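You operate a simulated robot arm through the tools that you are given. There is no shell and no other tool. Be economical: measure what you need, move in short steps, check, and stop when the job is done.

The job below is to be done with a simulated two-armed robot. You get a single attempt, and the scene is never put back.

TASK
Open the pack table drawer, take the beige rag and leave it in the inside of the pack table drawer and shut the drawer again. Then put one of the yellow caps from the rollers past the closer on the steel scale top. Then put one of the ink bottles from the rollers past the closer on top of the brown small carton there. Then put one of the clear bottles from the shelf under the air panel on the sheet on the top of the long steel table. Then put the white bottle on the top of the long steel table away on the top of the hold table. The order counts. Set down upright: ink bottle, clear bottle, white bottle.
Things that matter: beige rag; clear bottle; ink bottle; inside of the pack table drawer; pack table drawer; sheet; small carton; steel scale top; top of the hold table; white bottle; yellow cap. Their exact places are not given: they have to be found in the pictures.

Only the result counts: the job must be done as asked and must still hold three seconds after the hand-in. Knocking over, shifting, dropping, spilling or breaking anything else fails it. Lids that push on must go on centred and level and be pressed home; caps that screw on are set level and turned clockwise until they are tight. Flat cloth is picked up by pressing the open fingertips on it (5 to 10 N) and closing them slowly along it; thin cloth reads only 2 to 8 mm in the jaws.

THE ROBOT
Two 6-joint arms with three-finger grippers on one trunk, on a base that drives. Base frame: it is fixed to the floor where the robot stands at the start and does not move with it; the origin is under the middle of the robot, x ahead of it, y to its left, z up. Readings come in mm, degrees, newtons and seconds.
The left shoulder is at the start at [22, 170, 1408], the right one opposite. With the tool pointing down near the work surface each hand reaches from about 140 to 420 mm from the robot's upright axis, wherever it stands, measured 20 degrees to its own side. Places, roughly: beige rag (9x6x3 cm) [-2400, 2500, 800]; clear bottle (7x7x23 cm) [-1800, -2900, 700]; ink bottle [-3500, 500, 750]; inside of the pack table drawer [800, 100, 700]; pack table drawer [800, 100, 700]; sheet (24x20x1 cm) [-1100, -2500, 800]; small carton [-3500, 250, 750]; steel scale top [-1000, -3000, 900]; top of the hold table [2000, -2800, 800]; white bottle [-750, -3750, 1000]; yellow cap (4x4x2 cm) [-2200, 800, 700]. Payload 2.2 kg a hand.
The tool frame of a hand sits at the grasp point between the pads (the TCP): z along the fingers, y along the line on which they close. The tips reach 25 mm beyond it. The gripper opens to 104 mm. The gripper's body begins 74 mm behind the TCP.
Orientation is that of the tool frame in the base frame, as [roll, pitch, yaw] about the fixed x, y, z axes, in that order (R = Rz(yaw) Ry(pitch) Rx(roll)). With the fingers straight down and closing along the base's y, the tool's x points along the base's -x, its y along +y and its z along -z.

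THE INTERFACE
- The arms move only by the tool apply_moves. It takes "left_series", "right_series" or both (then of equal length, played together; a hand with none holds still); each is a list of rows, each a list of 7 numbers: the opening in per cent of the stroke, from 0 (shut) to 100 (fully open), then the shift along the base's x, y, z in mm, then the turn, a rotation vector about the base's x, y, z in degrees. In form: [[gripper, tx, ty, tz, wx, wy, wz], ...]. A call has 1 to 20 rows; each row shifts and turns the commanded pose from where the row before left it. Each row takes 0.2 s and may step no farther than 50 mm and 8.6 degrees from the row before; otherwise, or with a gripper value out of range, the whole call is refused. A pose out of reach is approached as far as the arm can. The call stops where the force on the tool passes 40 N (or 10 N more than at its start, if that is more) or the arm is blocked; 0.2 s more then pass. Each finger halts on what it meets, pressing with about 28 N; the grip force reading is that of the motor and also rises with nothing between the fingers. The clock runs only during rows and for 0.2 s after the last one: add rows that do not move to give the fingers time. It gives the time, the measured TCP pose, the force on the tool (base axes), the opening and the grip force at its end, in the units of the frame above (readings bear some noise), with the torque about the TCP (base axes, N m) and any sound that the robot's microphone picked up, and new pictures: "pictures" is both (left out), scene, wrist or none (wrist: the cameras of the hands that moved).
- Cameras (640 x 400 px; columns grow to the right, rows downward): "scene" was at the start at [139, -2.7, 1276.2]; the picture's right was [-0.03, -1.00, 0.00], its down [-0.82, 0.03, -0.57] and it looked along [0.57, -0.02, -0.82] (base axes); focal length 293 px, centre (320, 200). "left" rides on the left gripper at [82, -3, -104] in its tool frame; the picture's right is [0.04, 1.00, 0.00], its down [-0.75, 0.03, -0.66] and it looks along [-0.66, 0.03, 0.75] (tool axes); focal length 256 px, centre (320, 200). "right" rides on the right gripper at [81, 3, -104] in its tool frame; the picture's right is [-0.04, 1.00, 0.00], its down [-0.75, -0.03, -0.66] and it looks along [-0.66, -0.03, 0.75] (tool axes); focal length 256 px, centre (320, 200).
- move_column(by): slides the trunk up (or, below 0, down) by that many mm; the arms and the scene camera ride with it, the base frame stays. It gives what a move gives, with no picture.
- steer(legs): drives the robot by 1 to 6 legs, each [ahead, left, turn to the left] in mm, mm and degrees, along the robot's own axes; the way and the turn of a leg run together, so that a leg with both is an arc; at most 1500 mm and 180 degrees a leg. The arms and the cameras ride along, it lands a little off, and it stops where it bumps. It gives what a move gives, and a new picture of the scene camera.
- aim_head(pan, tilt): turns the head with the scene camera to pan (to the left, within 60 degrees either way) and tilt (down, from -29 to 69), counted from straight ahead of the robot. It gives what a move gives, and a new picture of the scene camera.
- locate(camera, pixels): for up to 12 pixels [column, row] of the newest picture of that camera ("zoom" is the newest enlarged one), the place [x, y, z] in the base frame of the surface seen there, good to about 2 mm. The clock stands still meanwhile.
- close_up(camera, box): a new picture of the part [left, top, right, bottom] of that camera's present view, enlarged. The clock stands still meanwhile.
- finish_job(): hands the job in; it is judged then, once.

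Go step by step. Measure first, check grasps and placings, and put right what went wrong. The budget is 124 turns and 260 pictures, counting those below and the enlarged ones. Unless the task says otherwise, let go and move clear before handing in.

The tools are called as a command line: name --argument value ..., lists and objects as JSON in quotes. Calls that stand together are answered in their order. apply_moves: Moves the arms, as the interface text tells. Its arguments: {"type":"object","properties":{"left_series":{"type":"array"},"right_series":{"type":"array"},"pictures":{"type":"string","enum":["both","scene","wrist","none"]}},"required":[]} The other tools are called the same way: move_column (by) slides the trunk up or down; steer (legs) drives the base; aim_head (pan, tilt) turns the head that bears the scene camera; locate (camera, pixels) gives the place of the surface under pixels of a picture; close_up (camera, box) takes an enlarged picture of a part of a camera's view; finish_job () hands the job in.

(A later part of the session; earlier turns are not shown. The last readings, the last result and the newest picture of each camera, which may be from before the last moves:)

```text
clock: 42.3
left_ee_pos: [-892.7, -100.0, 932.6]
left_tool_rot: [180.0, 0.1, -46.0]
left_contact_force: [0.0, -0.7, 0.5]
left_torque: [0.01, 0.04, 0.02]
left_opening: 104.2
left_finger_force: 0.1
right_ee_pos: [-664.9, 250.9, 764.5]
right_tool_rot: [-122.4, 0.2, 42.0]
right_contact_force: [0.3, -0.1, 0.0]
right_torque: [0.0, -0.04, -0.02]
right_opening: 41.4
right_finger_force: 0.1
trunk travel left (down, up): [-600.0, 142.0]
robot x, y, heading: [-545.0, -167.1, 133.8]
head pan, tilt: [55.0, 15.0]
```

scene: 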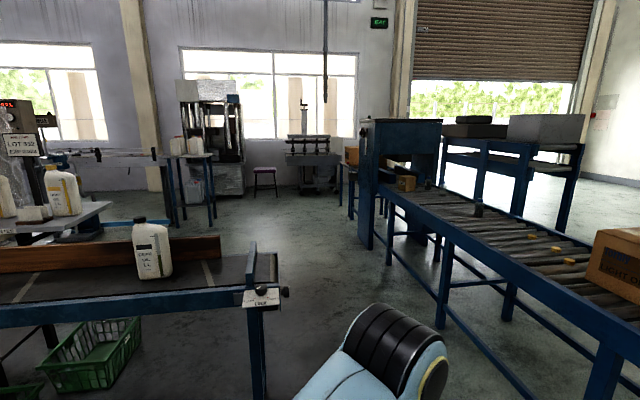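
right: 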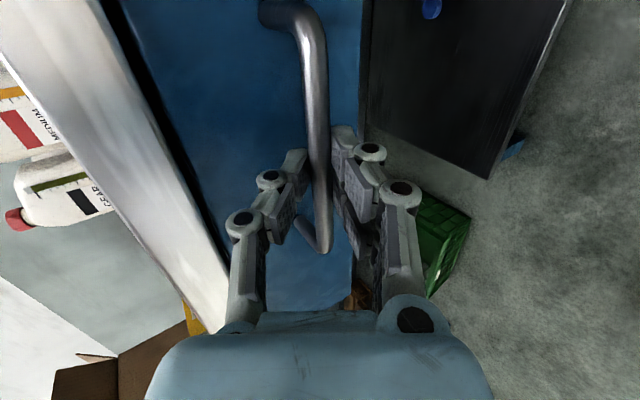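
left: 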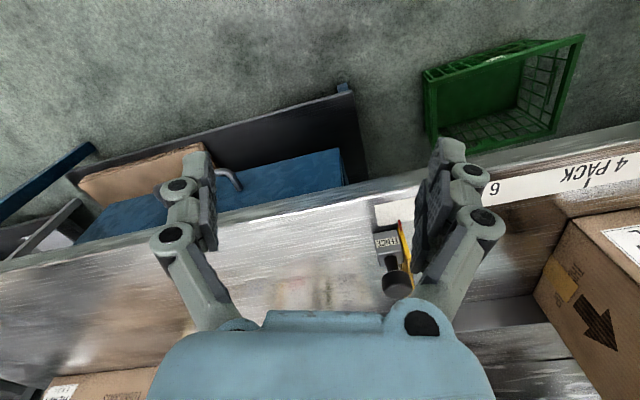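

The roller conveyor with yellow caps and the tables behind it are visible. I aim back and zoom in on the likely rag tables and on the conveyor.

aim_head --pan 0 --tilt 20

close_up --camera "scene" --box '[340, 110, 580, 260]'

locate --camera "scene" --pixels '[[375, 148], [400, 152], [395, 230], [530, 255], [560, 170], [440, 150], [290, 195], [235, 207], [285, 350], [170, 182], [60, 262]]'

close_up --camera "scene" --box '[20, 130, 340, 260]'

```text
clock: 43.6
left_ee_pos: [-892.2, -99.9, 934.0]
left_tool_rot: [-180.0, 0.1, -46.0]
left_contact_force: [0.4, -0.2, 0.0]
left_torque: [-0.01, -0.02, -0.02]
left_opening: 104.0
left_finger_force: 0.0
right_ee_pos: [-665.9, 250.9, 766.5]
right_tool_rot: [-122.5, 0.2, 42.1]
right_contact_force: [0.2, -0.2, 0.4]
right_torque: [0.02, 0.01, 0.0]
right_opening: 41.5
right_finger_force: 0.0
trunk travel left (down, up): [-600.0, 142.0]
robot x, y, heading: [-541.9, -169.2, 134.0]
head pan, tilt: [0.0, 20.0]
```

scene: 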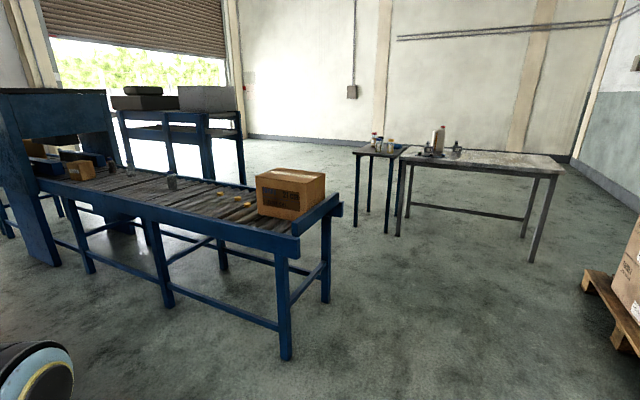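

```text
2.67 times, centred on (460, 185) of scene
```

zoom: 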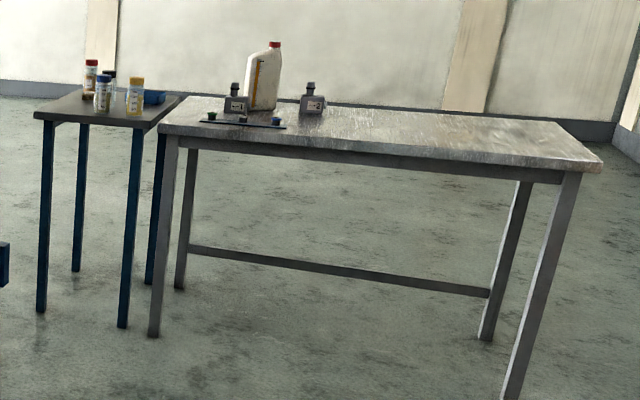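

```text
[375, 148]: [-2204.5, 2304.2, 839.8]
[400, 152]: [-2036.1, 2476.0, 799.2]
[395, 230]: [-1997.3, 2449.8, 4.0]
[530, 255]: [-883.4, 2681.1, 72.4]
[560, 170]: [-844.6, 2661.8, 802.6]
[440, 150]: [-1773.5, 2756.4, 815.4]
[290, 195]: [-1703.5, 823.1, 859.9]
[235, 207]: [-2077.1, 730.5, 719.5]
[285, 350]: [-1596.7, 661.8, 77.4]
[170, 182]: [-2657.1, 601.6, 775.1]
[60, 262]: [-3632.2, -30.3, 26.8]
```

```text
2.00 times, centred on (180, 195) of scene
```

zoom: 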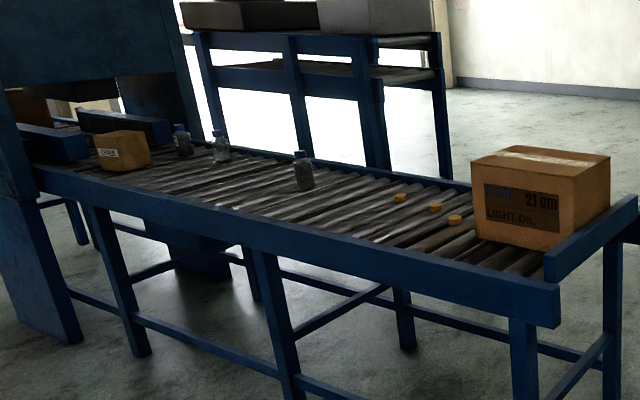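

The rag must be on the small dark table near (-2250,2400). I drive around the right end of the conveyor toward it.

steer --legs '[[0, 0, -23], [1450, 0, 0], [0, 0, 30], [300, 0, 0]]'

close_up --camera "scene" --box '[160, 80, 480, 280]'

```text
clock: 55.0
left_ee_pos: [-1666.2, 1352.5, 931.8]
left_tool_rot: [-180.0, -0.1, -37.2]
left_contact_force: [-1.3, 0.6, 0.0]
left_torque: [-0.01, -0.03, 0.0]
left_opening: 104.3
left_finger_force: 0.1
right_ee_pos: [-1494.4, 1732.6, 763.7]
right_tool_rot: [-122.3, 0.3, 50.8]
right_contact_force: [0.2, 0.3, 0.0]
right_torque: [-0.03, -0.03, 0.03]
right_opening: 41.7
right_finger_force: 0.1
trunk travel left (down, up): [-600.0, 142.0]
robot x, y, heading: [-1307.0, 1341.9, 142.7]
head pan, tilt: [0.0, 20.0]
```

scene: 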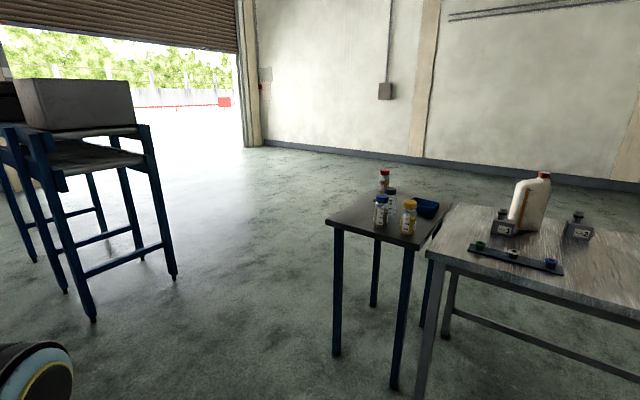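

```text
2.00 times, centred on (320, 180) of scene
```

zoom: 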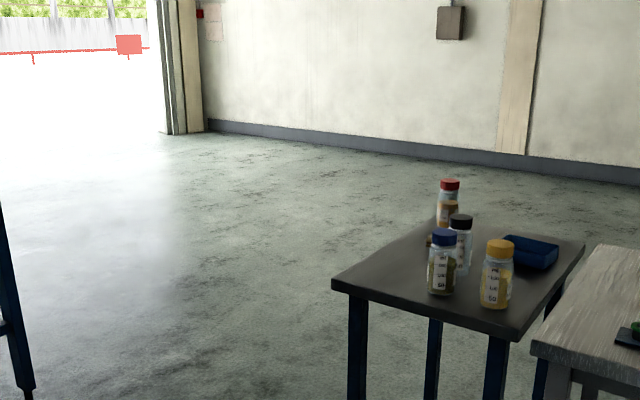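

No rag is clearly visible yet; I zoom in on the small table and measure its corners.

close_up --camera "scene" --box '[320, 160, 460, 250]'

locate --camera "scene" --pixels '[[328, 220], [414, 248], [450, 203], [376, 190], [346, 220], [428, 207], [440, 258], [378, 218], [407, 235], [385, 178]]'

```text
4.44 times, centred on (390, 205) of scene
```

zoom: 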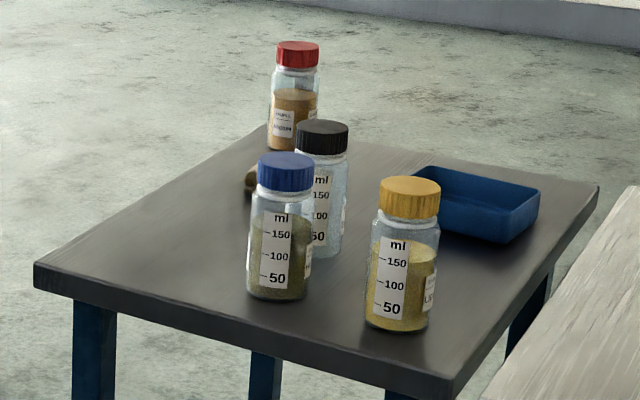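

```text
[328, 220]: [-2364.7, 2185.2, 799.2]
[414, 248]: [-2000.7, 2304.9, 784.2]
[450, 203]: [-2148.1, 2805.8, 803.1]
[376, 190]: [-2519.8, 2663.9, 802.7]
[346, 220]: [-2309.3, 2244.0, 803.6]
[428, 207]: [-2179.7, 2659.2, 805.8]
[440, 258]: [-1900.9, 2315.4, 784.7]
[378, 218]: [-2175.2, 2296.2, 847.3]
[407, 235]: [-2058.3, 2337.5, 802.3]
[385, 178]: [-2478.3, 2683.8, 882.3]
```

The rag is the beige lump behind the blue-capped jar at the table's left edge. I'll raise the trunk, turn to face along the table (heading 17°) in the open, then back and sidestep to its left side.

move_column --by 110

steer --legs '[[0, 0, -125.7], [0, 600, 0], [-1050, 0, 0], [0, 350, 0]]'

aim_head --pan 25 --tilt 45

```text
clock: 56.4
left_ee_pos: [-1666.2, 1352.1, 1042.9]
left_tool_rot: [180.0, 0.0, -37.2]
left_contact_force: [0.0, 0.1, 0.2]
left_torque: [0.0, 0.03, 0.01]
left_opening: 103.7
left_finger_force: 0.0
right_ee_pos: [-1495.0, 1732.5, 875.2]
right_tool_rot: [-122.4, 0.2, 50.6]
right_contact_force: [-0.5, 0.3, 0.5]
right_torque: [0.04, 0.03, 0.01]
right_opening: 41.8
right_finger_force: 0.0
trunk travel left (down, up): [-710.0, 32.0]
robot x, y, heading: [-1310.1, 1341.1, 142.7]
head pan, tilt: [0.0, 20.0]
```

```text
clock: 71.8
left_ee_pos: [-2390.0, 2195.3, 1041.6]
left_tool_rot: [-180.0, 0.2, -162.5]
left_contact_force: [-0.1, 0.0, 0.6]
left_torque: [-0.03, -0.01, -0.03]
left_opening: 103.9
left_finger_force: 0.0
right_ee_pos: [-2178.0, 1835.0, 875.3]
right_tool_rot: [-122.4, 0.1, -74.6]
right_contact_force: [-0.2, 0.0, 0.3]
right_torque: [0.01, 0.0, -0.04]
right_opening: 41.6
right_finger_force: 0.1
trunk travel left (down, up): [-710.0, 32.0]
robot x, y, heading: [-2604.9, 1913.5, 17.4]
head pan, tilt: [0.0, 20.0]
```

scene: 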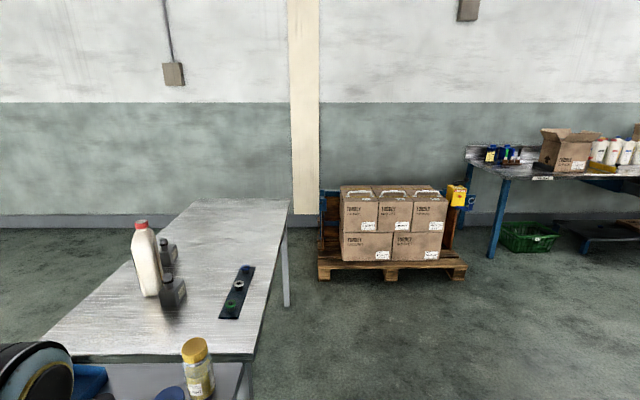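

```text
clock: 72.7
left_ee_pos: [-2389.7, 2194.1, 1042.4]
left_tool_rot: [-180.0, 0.1, -162.5]
left_contact_force: [0.3, -0.4, 0.3]
left_torque: [0.04, -0.03, 0.01]
left_opening: 103.9
left_finger_force: 0.0
right_ee_pos: [-2177.8, 1834.5, 875.6]
right_tool_rot: [-122.4, 0.3, -74.5]
right_contact_force: [0.3, -0.5, 0.1]
right_torque: [0.01, -0.01, 0.01]
right_opening: 41.7
right_finger_force: 0.2
trunk travel left (down, up): [-710.0, 32.0]
robot x, y, heading: [-2606.1, 1905.0, 17.3]
head pan, tilt: [25.0, 45.0]
```

scene: 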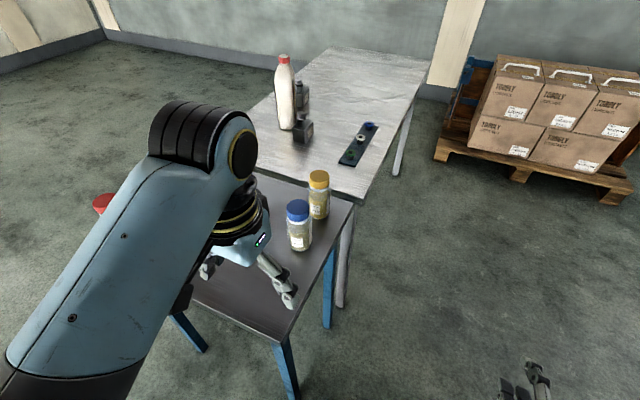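

The arm hides the rag, but the left hand passes high above the jars. I sidestep 300 mm more left and look through the left wrist camera.

steer --legs '[[0, 300, 0]]'

close_up --camera "left" --box '[0, 0, 640, 400]'

```text
clock: 74.7
left_ee_pos: [-2481.2, 2478.9, 1042.9]
left_tool_rot: [-180.0, 0.1, -162.5]
left_contact_force: [-0.2, 0.6, 0.2]
left_torque: [0.01, 0.0, 0.01]
left_opening: 104.1
left_finger_force: 0.2
right_ee_pos: [-2267.4, 2119.4, 875.5]
right_tool_rot: [-122.4, 0.0, -74.5]
right_contact_force: [0.5, 0.5, -1.3]
right_torque: [0.02, -0.03, -0.05]
right_opening: 41.5
right_finger_force: 0.0
trunk travel left (down, up): [-710.0, 32.0]
robot x, y, heading: [-2695.9, 2193.7, 17.6]
head pan, tilt: [25.0, 45.0]
```

scene: 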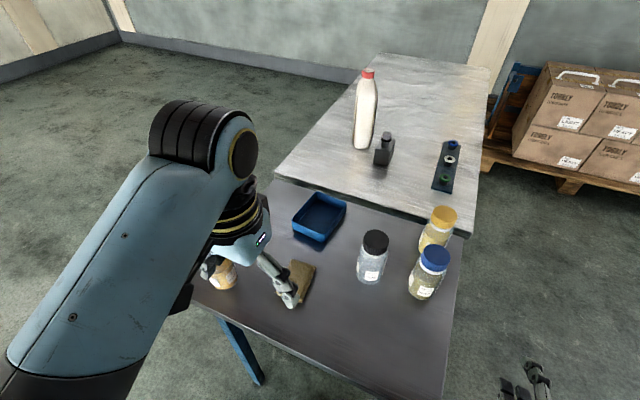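

```text
1.00 times, centred on (320, 200) of left (not enlarged: the box is as wide or as high as the picture)
```

zoom: 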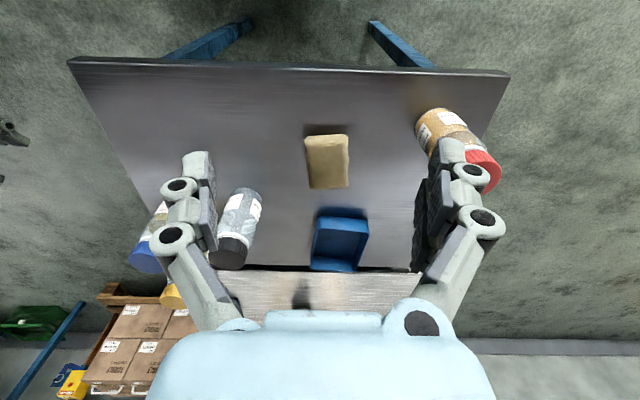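

The rag is the beige folded pad at left-camera (328,162), 3 cm thick. I measure it.

locate --camera "left" --pixels '[[328, 162], [308, 140], [347, 137], [312, 186], [347, 186], [328, 128], [445, 130], [318, 232], [240, 235], [280, 110]]'

```text
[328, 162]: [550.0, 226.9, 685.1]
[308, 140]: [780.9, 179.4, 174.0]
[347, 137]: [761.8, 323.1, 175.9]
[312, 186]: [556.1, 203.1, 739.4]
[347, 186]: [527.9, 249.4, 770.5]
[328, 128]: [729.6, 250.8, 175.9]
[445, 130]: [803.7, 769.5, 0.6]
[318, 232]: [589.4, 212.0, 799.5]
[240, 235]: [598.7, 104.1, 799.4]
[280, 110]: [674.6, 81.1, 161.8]
```

locate --camera "zoom" --pixels '[[328, 162], [308, 140], [347, 137], [312, 186], [347, 186], [328, 128], [445, 130], [318, 232], [240, 235], [280, 110]]'

```text
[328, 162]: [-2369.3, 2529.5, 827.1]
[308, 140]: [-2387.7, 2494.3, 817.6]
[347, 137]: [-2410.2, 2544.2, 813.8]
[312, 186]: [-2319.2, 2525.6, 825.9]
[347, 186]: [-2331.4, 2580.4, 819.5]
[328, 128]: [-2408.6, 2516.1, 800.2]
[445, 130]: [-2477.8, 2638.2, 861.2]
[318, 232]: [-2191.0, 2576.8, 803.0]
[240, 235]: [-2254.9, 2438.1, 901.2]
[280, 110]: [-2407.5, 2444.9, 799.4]
```

Rag centre ≈(-2363,2537), top 826, long axis ~22°. It's 480 mm from the axis, so I drive 115 mm forward first (right hand stays clear of the jars).

steer --legs '[[115, 15, 0]]'

```text
clock: 75.9
left_ee_pos: [-2473.7, 2613.0, 1042.0]
left_tool_rot: [-179.6, 0.0, -152.7]
left_contact_force: [1.5, -1.3, -0.9]
left_torque: [0.12, 0.15, -0.05]
left_opening: 104.2
left_finger_force: 0.0
right_ee_pos: [-2202.6, 2293.0, 876.0]
right_tool_rot: [-122.4, -0.2, -64.5]
right_contact_force: [-0.2, -2.1, 1.4]
right_torque: [0.09, 0.09, 0.08]
right_opening: 41.4
right_finger_force: 0.1
trunk travel left (down, up): [-710.0, 32.0]
robot x, y, heading: [-2634.1, 2292.2, 27.3]
head pan, tilt: [25.0, 45.0]
stopped in leg 1: the robot was blocked; the commanded pose is now the measured one
```

scene: 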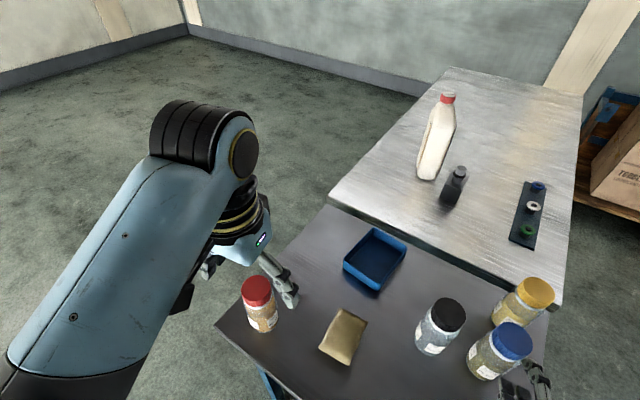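

The base bumped (a table leg) and swung to 27°; the right hand is now near the blue-capped jar at (500,350). I check positions before moving anything.

locate --camera "scene" --pixels '[[343, 333], [330, 207], [220, 325], [500, 340], [520, 295], [258, 290], [440, 312], [553, 302], [538, 375], [372, 255]]'

close_up --camera "scene" --box '[400, 260, 640, 400]'

close_up --camera "right" --box '[0, 0, 640, 400]'

```text
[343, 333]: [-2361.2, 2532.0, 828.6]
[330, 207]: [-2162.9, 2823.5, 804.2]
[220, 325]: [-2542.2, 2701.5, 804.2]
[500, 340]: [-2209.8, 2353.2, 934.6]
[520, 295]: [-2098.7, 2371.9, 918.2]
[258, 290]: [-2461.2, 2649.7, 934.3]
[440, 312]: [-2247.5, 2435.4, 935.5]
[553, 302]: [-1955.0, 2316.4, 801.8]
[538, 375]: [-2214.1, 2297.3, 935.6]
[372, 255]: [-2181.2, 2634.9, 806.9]
```

```text
2.67 times, centred on (520, 330) of scene
```

zoom: 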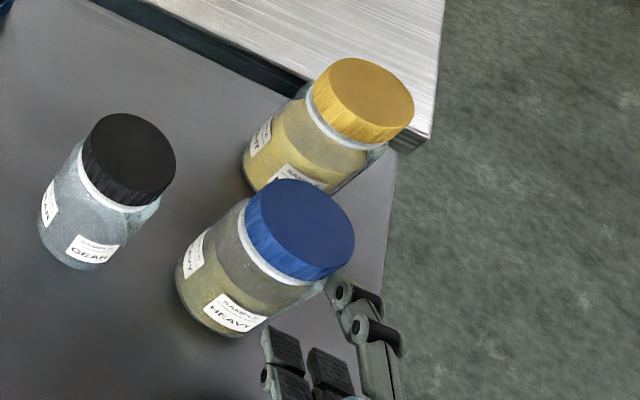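

```text
1.00 times, centred on (320, 200) of right (not enlarged: the box is as wide or as high as the picture)
```

zoom: 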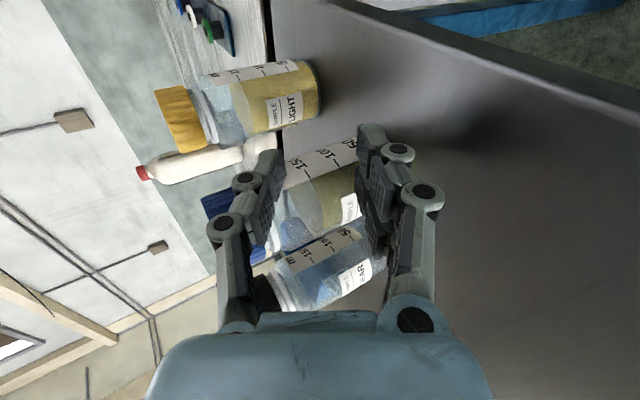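

Everything stands and the rag is unmoved, now within left-hand reach at robot frame ≈(353,90). I carry the left hand over the rag at height and look.

apply_moves --left_series '[[100, 22, -16, 0, 0, 0, -1], [100, 22, -16, 0, 0, 0, -1], [100, 22, -16, 0, 0, 0, -1], [100, 23, -16, 0, 0, 0, -1], [100, 23, -15, 0, 0, 0, 0], [100, 0, 0, -40, 0, 0, 0], [100, 0, 0, -40, 0, 0, 0], [100, 0, 0, 0, 0, 0, 0]]' --pictures "wrist"

```text
clock: 76.6
left_ee_pos: [-2474.2, 2676.0, 1031.4]
left_tool_rot: [169.7, -1.3, -155.1]
left_contact_force: [0.1, -0.8, 0.3]
left_torque: [0.06, 0.0, 0.03]
left_opening: 103.9
left_finger_force: 0.0
left hand out of reach, approached as far as the arm can: row 3
right_ee_pos: [-2197.4, 2326.1, 874.2]
right_tool_rot: [-122.4, 0.3, -63.4]
right_contact_force: [0.2, -0.2, -0.4]
right_torque: [0.0, -0.02, 0.01]
right_opening: 41.4
right_finger_force: 0.1
trunk travel left (down, up): [-710.0, 32.0]
robot x, y, heading: [-2629.6, 2314.6, 28.3]
head pan, tilt: [25.0, 45.0]
stopped in row 3 (left hand): the arm was blocked; the commanded pose is now the measured one
```

left: 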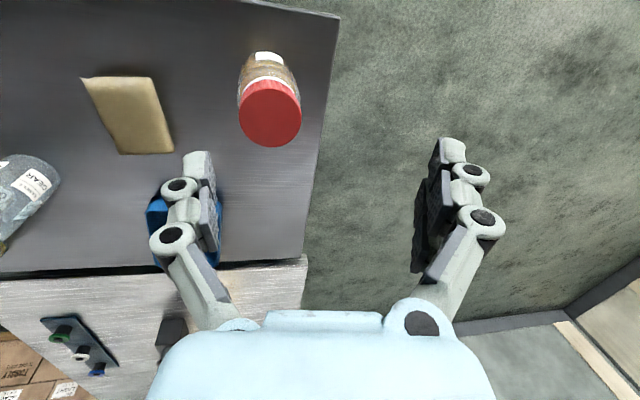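

The base crept another ~20 mm, bringing the right hand nearer to the blue jar; I check that before anything else.

close_up --camera "right" --box '[0, 0, 640, 400]'

aim_head --pan 0 --tilt 55

locate --camera "zoom" --pixels '[[325, 200], [320, 250], [240, 100], [340, 160], [390, 190]]'

```text
1.00 times, centred on (320, 200) of right (not enlarged: the box is as wide or as high as the picture)
```

zoom: 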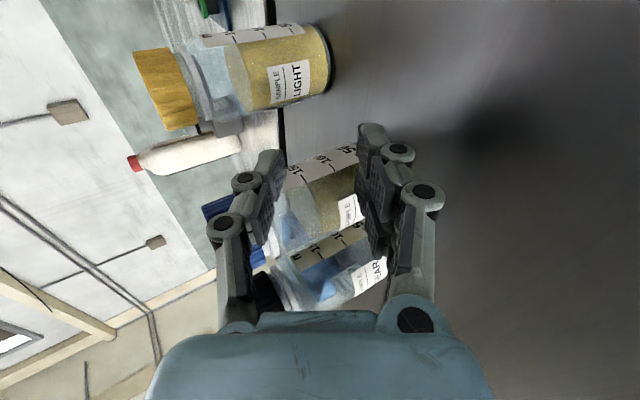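

```text
clock: 77.5
left_ee_pos: [-2474.3, 2675.7, 1031.5]
left_tool_rot: [169.6, -1.4, -155.1]
left_contact_force: [-1.2, 1.1, -0.2]
left_torque: [0.01, 0.0, -0.01]
left_opening: 104.0
left_finger_force: 0.1
right_ee_pos: [-2197.7, 2324.9, 875.6]
right_tool_rot: [-122.4, 0.2, -63.8]
right_contact_force: [0.7, -0.8, -0.6]
right_torque: [0.03, 0.0, -0.01]
right_opening: 41.9
right_finger_force: 0.1
trunk travel left (down, up): [-710.0, 32.0]
robot x, y, heading: [-2627.3, 2318.7, 28.2]
head pan, tilt: [0.0, 55.0]
```

scene: 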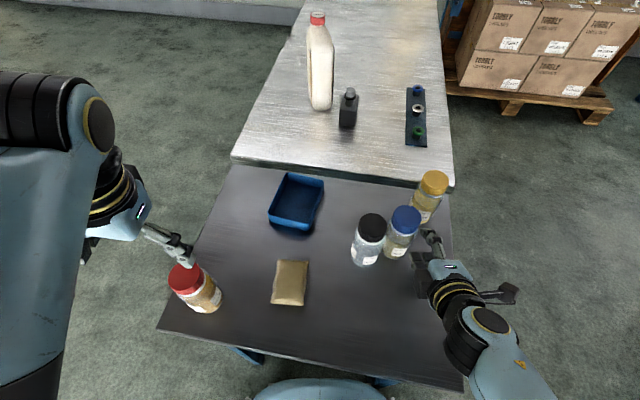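

```text
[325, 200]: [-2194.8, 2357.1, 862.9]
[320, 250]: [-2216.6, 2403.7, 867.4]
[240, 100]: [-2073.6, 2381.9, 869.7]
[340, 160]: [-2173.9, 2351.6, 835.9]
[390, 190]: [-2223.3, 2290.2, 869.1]
```

The blue jar now seems closer to the black one than before; I measure the caps to see whether it was shifted.

locate --camera "scene" --pixels '[[405, 219], [371, 227], [433, 182], [184, 280], [290, 283], [434, 236], [160, 328], [463, 388], [450, 192], [230, 165]]'

close_up --camera "scene" --box '[330, 150, 490, 290]'

```text
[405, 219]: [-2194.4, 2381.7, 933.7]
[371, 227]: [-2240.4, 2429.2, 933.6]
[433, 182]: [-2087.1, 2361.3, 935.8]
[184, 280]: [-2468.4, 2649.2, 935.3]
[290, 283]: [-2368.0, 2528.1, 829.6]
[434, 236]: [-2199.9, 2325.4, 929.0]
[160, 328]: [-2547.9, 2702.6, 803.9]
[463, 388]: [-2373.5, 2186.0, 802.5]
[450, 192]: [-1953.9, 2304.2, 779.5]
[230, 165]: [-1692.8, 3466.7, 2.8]
```

```text
2.86 times, centred on (410, 220) of scene
```

zoom: 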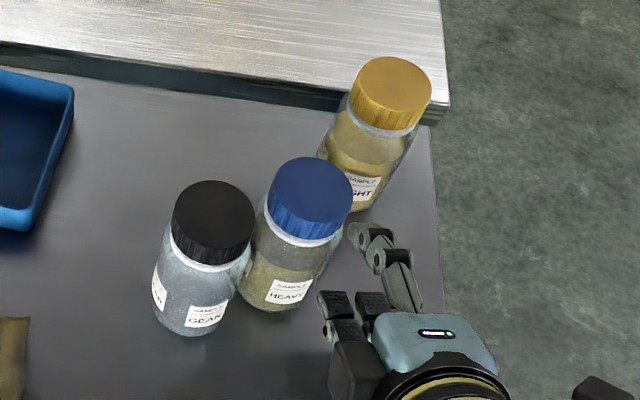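

The blue jar was pushed ~5 cm toward the black one; comparing with the pre-bump picture its place was ≈(-2196,2328). I'll first back the base straight off, then tidy this up. I also measure the base's width for the table-leg clearance.

locate --camera "scene" --pixels '[[262, 390], [320, 382], [385, 392], [245, 358], [380, 380]]'

steer --legs '[[-180, 0, 0]]'

aim_head --pan 0 --tilt 62

```text
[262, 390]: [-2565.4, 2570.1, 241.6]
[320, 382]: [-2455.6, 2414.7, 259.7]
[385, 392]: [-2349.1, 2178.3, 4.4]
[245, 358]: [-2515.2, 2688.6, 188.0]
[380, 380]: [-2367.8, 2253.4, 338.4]
```

```text
clock: 79.0
left_ee_pos: [-2634.3, 2588.8, 1031.8]
left_tool_rot: [169.6, -1.4, -154.9]
left_contact_force: [-0.6, 0.1, -0.5]
left_torque: [0.01, -0.02, 0.01]
left_opening: 103.5
left_finger_force: 0.1
right_ee_pos: [-2356.2, 2240.0, 874.9]
right_tool_rot: [-122.4, 0.1, -63.5]
right_contact_force: [-0.1, -0.1, -0.1]
right_torque: [0.04, 0.0, 0.03]
right_opening: 41.7
right_finger_force: 0.1
trunk travel left (down, up): [-710.0, 32.0]
robot x, y, heading: [-2788.7, 2231.5, 28.4]
head pan, tilt: [0.0, 55.0]
```

scene: 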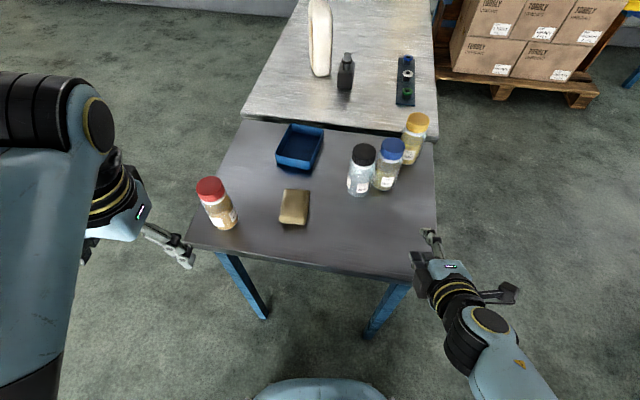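

```text
clock: 79.7
left_ee_pos: [-2634.1, 2588.3, 1031.9]
left_tool_rot: [169.7, -1.3, -154.9]
left_contact_force: [-0.1, -0.2, 1.5]
left_torque: [-0.02, -0.01, 0.0]
left_opening: 103.7
left_finger_force: 0.0
right_ee_pos: [-2355.5, 2240.4, 876.7]
right_tool_rot: [-122.4, 0.1, -63.6]
right_contact_force: [-0.9, -0.2, 0.8]
right_torque: [-0.02, 0.02, -0.01]
right_opening: 41.9
right_finger_force: 0.1
trunk travel left (down, up): [-710.0, 32.0]
robot x, y, heading: [-2790.6, 2228.8, 28.6]
head pan, tilt: [0.0, 62.0]
```

scene: 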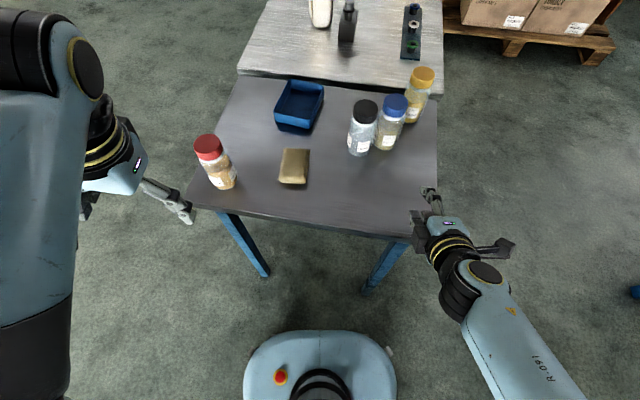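

Clear now. I measure the base footprint and the table legs here to plan a safe approach.

locate --camera "scene" --pixels '[[320, 334], [248, 375], [393, 375], [265, 272], [370, 288], [222, 215], [395, 250], [392, 104], [363, 111], [421, 76], [293, 165], [208, 146]]'

```text
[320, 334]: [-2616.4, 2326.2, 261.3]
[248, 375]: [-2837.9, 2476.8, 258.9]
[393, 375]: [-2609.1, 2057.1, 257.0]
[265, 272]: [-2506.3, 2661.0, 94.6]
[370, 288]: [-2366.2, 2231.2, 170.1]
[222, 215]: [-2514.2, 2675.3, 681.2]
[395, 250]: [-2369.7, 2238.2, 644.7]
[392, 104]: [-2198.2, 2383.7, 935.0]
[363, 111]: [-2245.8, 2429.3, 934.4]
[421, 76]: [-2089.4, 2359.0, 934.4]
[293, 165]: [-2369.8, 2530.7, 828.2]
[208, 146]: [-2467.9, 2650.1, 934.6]
```

The base is 480 mm wide, wider than the leg gap, so I must keep the axis ≥225 mm from the edge. I'll square up to 17.4°, sidestep right, then ahead, and put the blue jar back with the left hand first.

steer --legs '[[0, 0, -11.1], [0, -207, 0], [150, 0, 0]]'

move_column --by -45

apply_moves --left_series '[[80, 10, 0, 5, -5, -1, -8], [80, 10, 0, 5, -5, -1, -8], [80, 10, 0, 5, 0, 0, -8], [80, 10, 0, 0, 0, 0, -8], [80, 10, 0, 0, 0, 0, -8]]' --pictures "wrist"

```text
clock: 83.0
left_ee_pos: [-2368.6, 2399.6, 1031.8]
left_tool_rot: [169.7, -1.5, -165.7]
left_contact_force: [0.3, 0.3, 0.0]
left_torque: [-0.02, 0.03, 0.01]
left_opening: 104.2
left_finger_force: 0.0
right_ee_pos: [-2158.6, 2004.9, 873.6]
right_tool_rot: [-122.5, 0.1, -74.2]
right_contact_force: [0.5, 0.8, -0.4]
right_torque: [-0.05, 0.03, 0.01]
right_opening: 41.4
right_finger_force: 0.1
trunk travel left (down, up): [-710.0, 32.0]
robot x, y, heading: [-2588.8, 2078.6, 17.5]
head pan, tilt: [0.0, 62.0]
```

scene: 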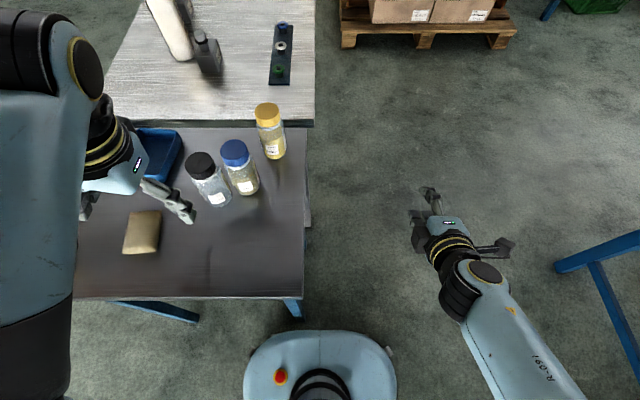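

```text
clock: 83.9
left_ee_pos: [-2369.5, 2399.5, 987.8]
left_tool_rot: [169.7, -1.3, -165.6]
left_contact_force: [0.3, -0.1, -0.9]
left_torque: [0.01, 0.0, 0.01]
left_opening: 103.9
left_finger_force: 0.0
right_ee_pos: [-2160.6, 2006.0, 829.9]
right_tool_rot: [-122.4, 0.1, -74.0]
right_contact_force: [0.0, -0.4, 0.5]
right_torque: [0.0, 0.02, -0.03]
right_opening: 41.6
right_finger_force: 0.0
trunk travel left (down, up): [-665.0, 77.0]
robot x, y, heading: [-2590.5, 2075.9, 17.9]
head pan, tilt: [0.0, 62.0]
```

```text
refused: row 1 steps farther than a row can; nothing moved
```

I retry with smaller turn steps: move over the blue jar at z≈990 while levelling the tool and turning the jaws to close along bearing 45° (clear of the black jar).

apply_moves --left_series '[[80, 18, -1, 0, -1.1, -0.3, -6.9], [80, 18, -1, 0, -1.1, -0.3, -6.9], [80, 18, -1, 0, -1.1, -0.3, -6.9], [80, 18, -1, 0, -1.1, -0.3, -6.9], [80, 18, -1, 0, -1.1, -0.3, -6.9], [80, 18, -1, 0, -1.1, -0.3, -6.9], [80, 18, -1, 0, -1.1, -0.3, -6.9], [80, 18, -1, 0, -1.1, -0.3, -6.9], [80, 18, -1, 0, -1.1, -0.3, -6.9], [80, 0, 0, 0, 0, 0, 0]]' --pictures "both"

```text
clock: 86.1
left_ee_pos: [-2208.7, 2389.7, 986.9]
left_tool_rot: [178.0, 3.9, 132.3]
left_contact_force: [-0.4, 0.2, 0.8]
left_torque: [-0.01, -0.04, 0.0]
left_opening: 83.3
left_finger_force: 0.0
right_ee_pos: [-2161.3, 2004.4, 829.1]
right_tool_rot: [-122.4, 0.2, -74.1]
right_contact_force: [-0.4, 0.7, 0.3]
right_torque: [0.03, -0.02, 0.02]
right_opening: 41.6
right_finger_force: 0.0
trunk travel left (down, up): [-665.0, 77.0]
robot x, y, heading: [-2590.9, 2078.4, 17.8]
head pan, tilt: [0.0, 62.0]
```

scene: 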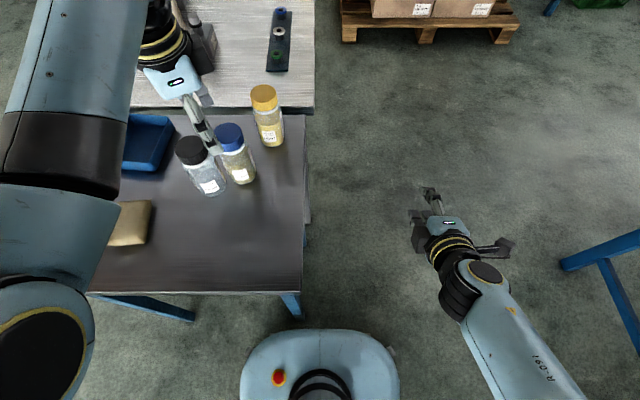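
left: 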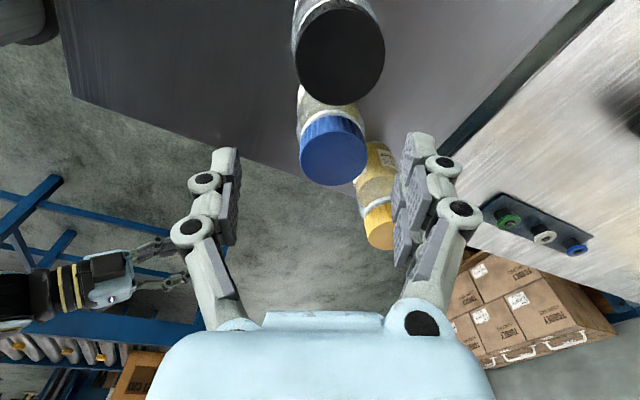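

The jaws are over the blue cap. I measure its position from the wrist view.

locate --camera "left" --pixels '[[333, 150], [302, 152], [364, 150], [333, 118], [333, 183], [340, 57], [380, 215], [333, 102]]'

```text
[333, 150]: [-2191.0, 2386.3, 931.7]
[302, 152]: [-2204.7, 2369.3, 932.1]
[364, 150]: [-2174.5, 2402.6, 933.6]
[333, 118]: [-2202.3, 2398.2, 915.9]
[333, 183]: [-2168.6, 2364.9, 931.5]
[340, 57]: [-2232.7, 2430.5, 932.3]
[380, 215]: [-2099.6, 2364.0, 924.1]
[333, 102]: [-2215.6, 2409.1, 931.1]
```

Cap centre ≈(-2190,2385). I descend around the cap, grip gently, and check the grip before moving it.

apply_moves --left_series '[[80, 19, -5, 0, 0, 0, 0], [80, 0, 0, 0, 0, 0, 0], [80, 0, 0, -20, 0, 0, 0], [80, 0, 0, -20, 0, 0, 0], [80, 0, 0, -19, 0, 0, 0], [80, 0, 0, 0, 0, 0, 0], [60, 0, 0, 0, 0, 0, 0], [40, 0, 0, 0, 0, 0, 0], [30, 0, 0, 0, 0, 0, 0], [30, 0, 0, 0, 0, 0, 0]]' --pictures "both"

```text
clock: 88.3
left_ee_pos: [-2188.7, 2384.9, 930.0]
left_tool_rot: [178.0, 3.8, 132.5]
left_contact_force: [0.6, -0.6, 0.4]
left_torque: [-0.02, -0.03, 0.03]
left_opening: 46.0
left_finger_force: 28.7
right_ee_pos: [-2161.5, 2004.2, 831.0]
right_tool_rot: [-122.4, 0.1, -74.0]
right_contact_force: [-0.2, 0.2, -0.3]
right_torque: [-0.02, 0.01, 0.0]
right_opening: 41.3
right_finger_force: 0.1
trunk travel left (down, up): [-665.0, 77.0]
robot x, y, heading: [-2590.9, 2079.1, 17.8]
head pan, tilt: [0.0, 62.0]
```

scene: 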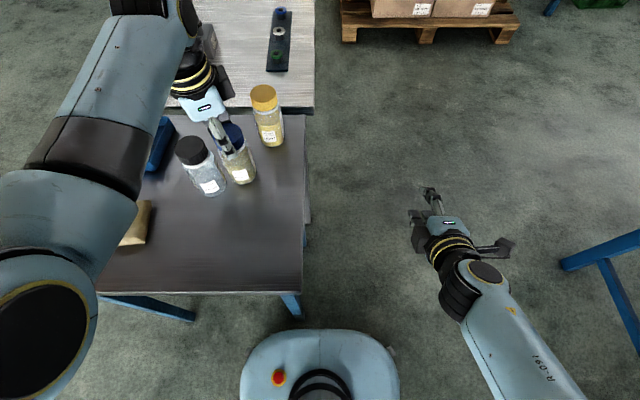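
left: 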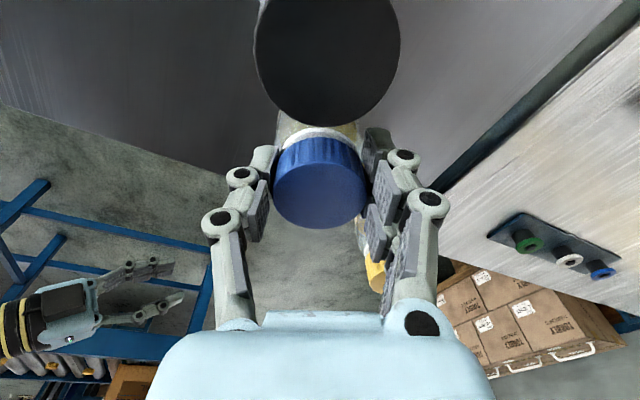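

Gripped at 46 mm. Lift a few mm, carry it back 58 mm, set down, release and rise.

apply_moves --left_series '[[28, 0, 0, 4, 0, 0, 0], [28, 0, 0, 4, 0, 0, 0], [28, -1, -15, 0, 0, 0, 0], [28, -1, -15, 0, 0, 0, 0], [28, -2, -14, 0, 0, 0, 0], [28, -1, -14, 0, 0, 0, 0], [28, 0, 0, 0, 0, 0, 0], [28, 0, 0, -4, 0, 0, 0], [28, 0, 0, -3, 0, 0, 0], [28, 0, 0, 0, 0, 0, 0]]' --pictures "wrist"

```text
clock: 90.3
left_ee_pos: [-2205.7, 2391.8, 927.8]
left_tool_rot: [174.4, -0.9, 133.7]
left_contact_force: [-2.5, -2.1, 24.0]
left_torque: [-0.8, 0.34, -0.01]
left_opening: 46.0
left_finger_force: 27.8
right_ee_pos: [-2162.5, 2004.0, 829.7]
right_tool_rot: [-122.3, 0.3, -74.1]
right_contact_force: [-0.4, 0.4, 0.2]
right_torque: [-0.03, -0.01, 0.04]
right_opening: 41.6
right_finger_force: 0.1
trunk travel left (down, up): [-665.0, 77.0]
robot x, y, heading: [-2588.4, 2078.4, 17.9]
head pan, tilt: [0.0, 62.0]
stopped in row 10 (left hand): the force on the tool passed its limit at 48 N (the readings are from after the stop); the commanded pose is now the measured one
```

left: 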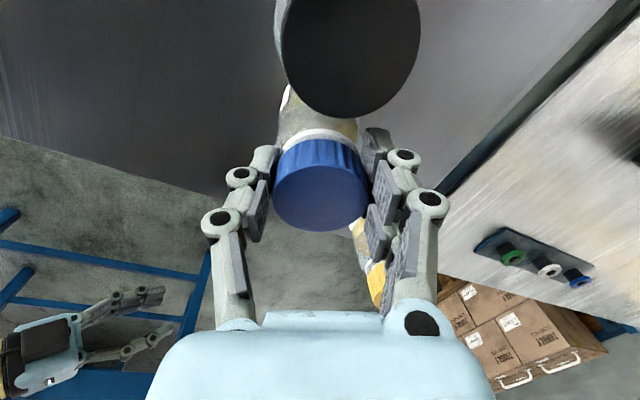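

The arm could not go inboard and pressed the jar down tilted. I lift it back to its earlier pose and will carry it by sidestepping the base instead.

apply_moves --left_series '[[28, 0, 0, 8, 0, 0, 0], [28, 0, 0, 8, 0, 0, 0], [28, 8, -3, 0, -3, -0.4, -0.6], [28, 8, -3, 0, -3, -0.3, -0.6], [28, 0, 0, 0, 0, 0, 0]]' --pictures "both"

```text
clock: 91.5
left_ee_pos: [-2188.4, 2384.1, 942.9]
left_tool_rot: [178.2, 4.1, 132.5]
left_contact_force: [-0.5, -1.1, -1.9]
left_torque: [0.0, 0.0, -0.02]
left_opening: 45.0
left_finger_force: 28.1
right_ee_pos: [-2160.5, 2005.2, 828.8]
right_tool_rot: [-122.4, 0.2, -74.1]
right_contact_force: [-0.6, 0.2, 0.2]
right_torque: [-0.02, -0.03, 0.03]
right_opening: 41.7
right_finger_force: 0.1
trunk travel left (down, up): [-665.0, 77.0]
robot x, y, heading: [-2588.3, 2075.7, 17.9]
head pan, tilt: [0.0, 62.0]
```

scene: 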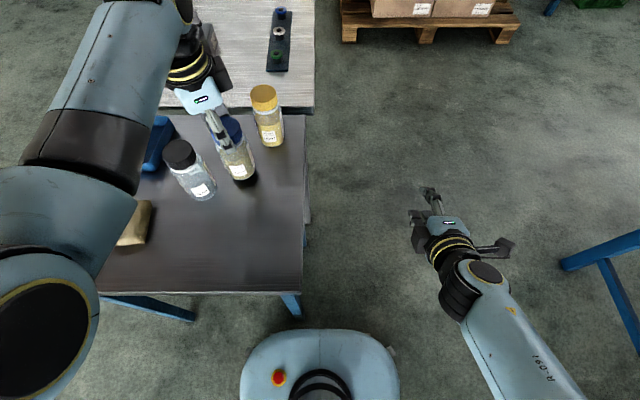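
left: 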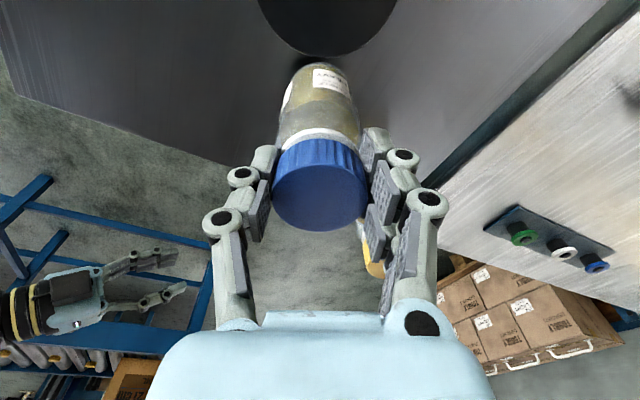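

The jar hangs free; the black one got nudged too (I'll restore it next). I carry the blue jar by a base move of 24 mm back, 52 mm right.

steer --legs '[[-24, -52, 0]]'

```text
clock: 92.5
left_ee_pos: [-2195.1, 2326.7, 942.9]
left_tool_rot: [178.2, 3.9, 132.5]
left_contact_force: [0.1, -0.9, -1.4]
left_torque: [0.02, 0.03, -0.05]
left_opening: 44.6
left_finger_force: 28.2
right_ee_pos: [-2168.0, 1946.7, 830.4]
right_tool_rot: [-122.5, 0.1, -74.2]
right_contact_force: [0.3, -0.9, -0.3]
right_torque: [0.03, -0.05, 0.06]
right_opening: 41.8
right_finger_force: 0.1
trunk travel left (down, up): [-665.0, 77.0]
robot x, y, heading: [-2598.2, 2020.5, 17.8]
head pan, tilt: [0.0, 62.0]
```

scene: 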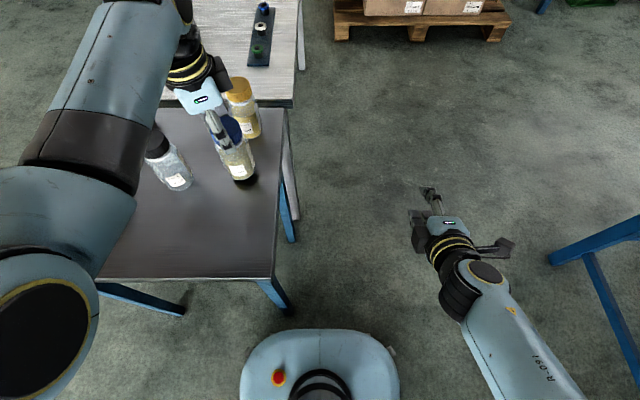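

It is over its place. Lower it 13 mm in small steps and read the force.

apply_moves --left_series '[[28, 0, 0, -5, 0, 0, 0], [28, 0, 0, -4, 0, 0, 0], [28, 0, 0, -2, 0, 0, 0], [28, 0, 0, -2, 0, 0, 0], [28, 0, 0, 0, 0, 0, 0]]' --pictures "none"

```text
clock: 93.7
left_ee_pos: [-2196.1, 2327.0, 930.6]
left_tool_rot: [178.3, 4.2, 132.5]
left_contact_force: [0.0, 0.0, -1.2]
left_torque: [-0.01, -0.03, 0.01]
left_opening: 44.6
left_finger_force: 28.5
right_ee_pos: [-2168.3, 1947.9, 829.4]
right_tool_rot: [-122.4, 0.1, -74.1]
right_contact_force: [-0.2, 1.4, -0.5]
right_torque: [0.0, 0.01, -0.03]
right_opening: 41.6
right_finger_force: 0.1
trunk travel left (down, up): [-665.0, 77.0]
robot x, y, heading: [-2597.5, 2023.3, 17.9]
head pan, tilt: [0.0, 62.0]
```

Not touching yet (-1.2 N, the jar's weight). I lower a little more, then release and rise.

apply_moves --left_series '[[28, 0, 0, -1.5, 0, 0, 0], [28, 0, 0, -1.5, 0, 0, 0], [28, 0, 0, 0, 0, 0, 0]]' --pictures "none"

```text
clock: 94.5
left_ee_pos: [-2195.0, 2328.6, 927.1]
left_tool_rot: [178.3, 4.2, 132.6]
left_contact_force: [-1.2, 0.6, 8.5]
left_torque: [-0.11, 0.3, -0.03]
left_opening: 44.2
left_finger_force: 27.9
right_ee_pos: [-2168.4, 1948.2, 830.5]
right_tool_rot: [-122.4, 0.1, -74.2]
right_contact_force: [0.2, -0.7, -0.1]
right_torque: [-0.01, -0.02, 0.02]
right_opening: 41.6
right_finger_force: 0.0
trunk travel left (down, up): [-665.0, 77.0]
robot x, y, heading: [-2596.8, 2020.7, 18.0]
head pan, tilt: [0.0, 62.0]
```

apply_moves --left_series '[[50, 0, 0, 0, 0, 0, 0], [70, 0, 0, 0, 0, 0, 0], [80, 0, 0, 0, 0, 0, 0], [80, 0, 0, 0, 0, 0, 0], [80, 0, 0, 20, 0, 0, 0], [80, 0, 0, 20, 0, 0, 0], [80, 0, 0, 20, 0, 0, 0], [80, 0, 0, 0, 0, 0, 0]]' --pictures "both"

```text
clock: 96.2
left_ee_pos: [-2194.6, 2326.3, 986.1]
left_tool_rot: [178.2, 4.1, 132.5]
left_contact_force: [-0.9, 0.3, -0.1]
left_torque: [0.0, 0.0, 0.02]
left_opening: 83.2
left_finger_force: 0.2
right_ee_pos: [-2167.3, 1948.3, 829.2]
right_tool_rot: [-122.4, 0.1, -74.1]
right_contact_force: [0.0, 0.0, 0.3]
right_torque: [-0.01, 0.0, 0.03]
right_opening: 41.5
right_finger_force: 0.0
trunk travel left (down, up): [-665.0, 77.0]
robot x, y, heading: [-2596.9, 2018.4, 18.0]
head pan, tilt: [0.0, 62.0]
```

scene: 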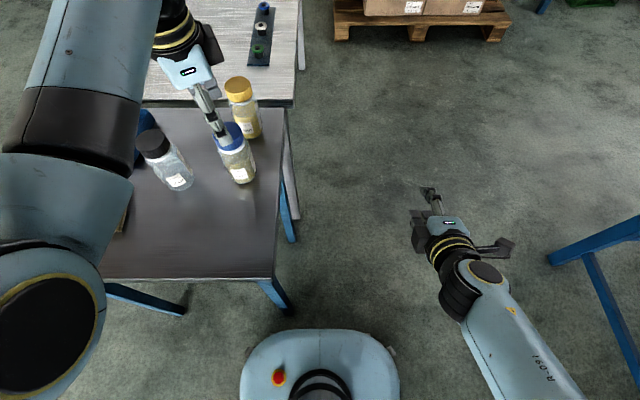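
left: 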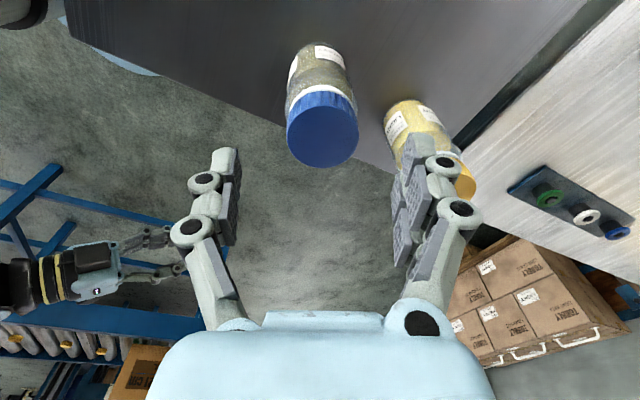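

Blue jar is back. I measure all three caps.

locate --camera "left" --pixels '[[289, 132], [358, 130], [323, 132]]'

locate --camera "scene" --pixels '[[152, 141], [170, 143], [238, 85]]'

close_up --camera "scene" --box '[100, 60, 300, 210]'

```text
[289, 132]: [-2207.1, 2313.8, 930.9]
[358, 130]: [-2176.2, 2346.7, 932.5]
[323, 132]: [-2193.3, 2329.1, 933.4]
```

```text
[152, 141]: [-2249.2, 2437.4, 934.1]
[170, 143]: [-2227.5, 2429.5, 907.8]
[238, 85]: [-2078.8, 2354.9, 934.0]
```

```text
2.67 times, centred on (200, 135) of scene
```

zoom: 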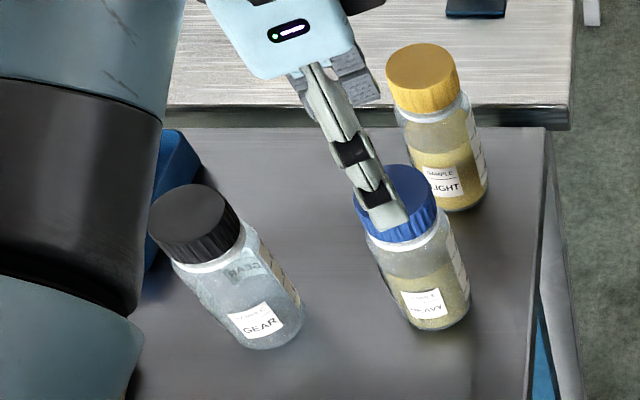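

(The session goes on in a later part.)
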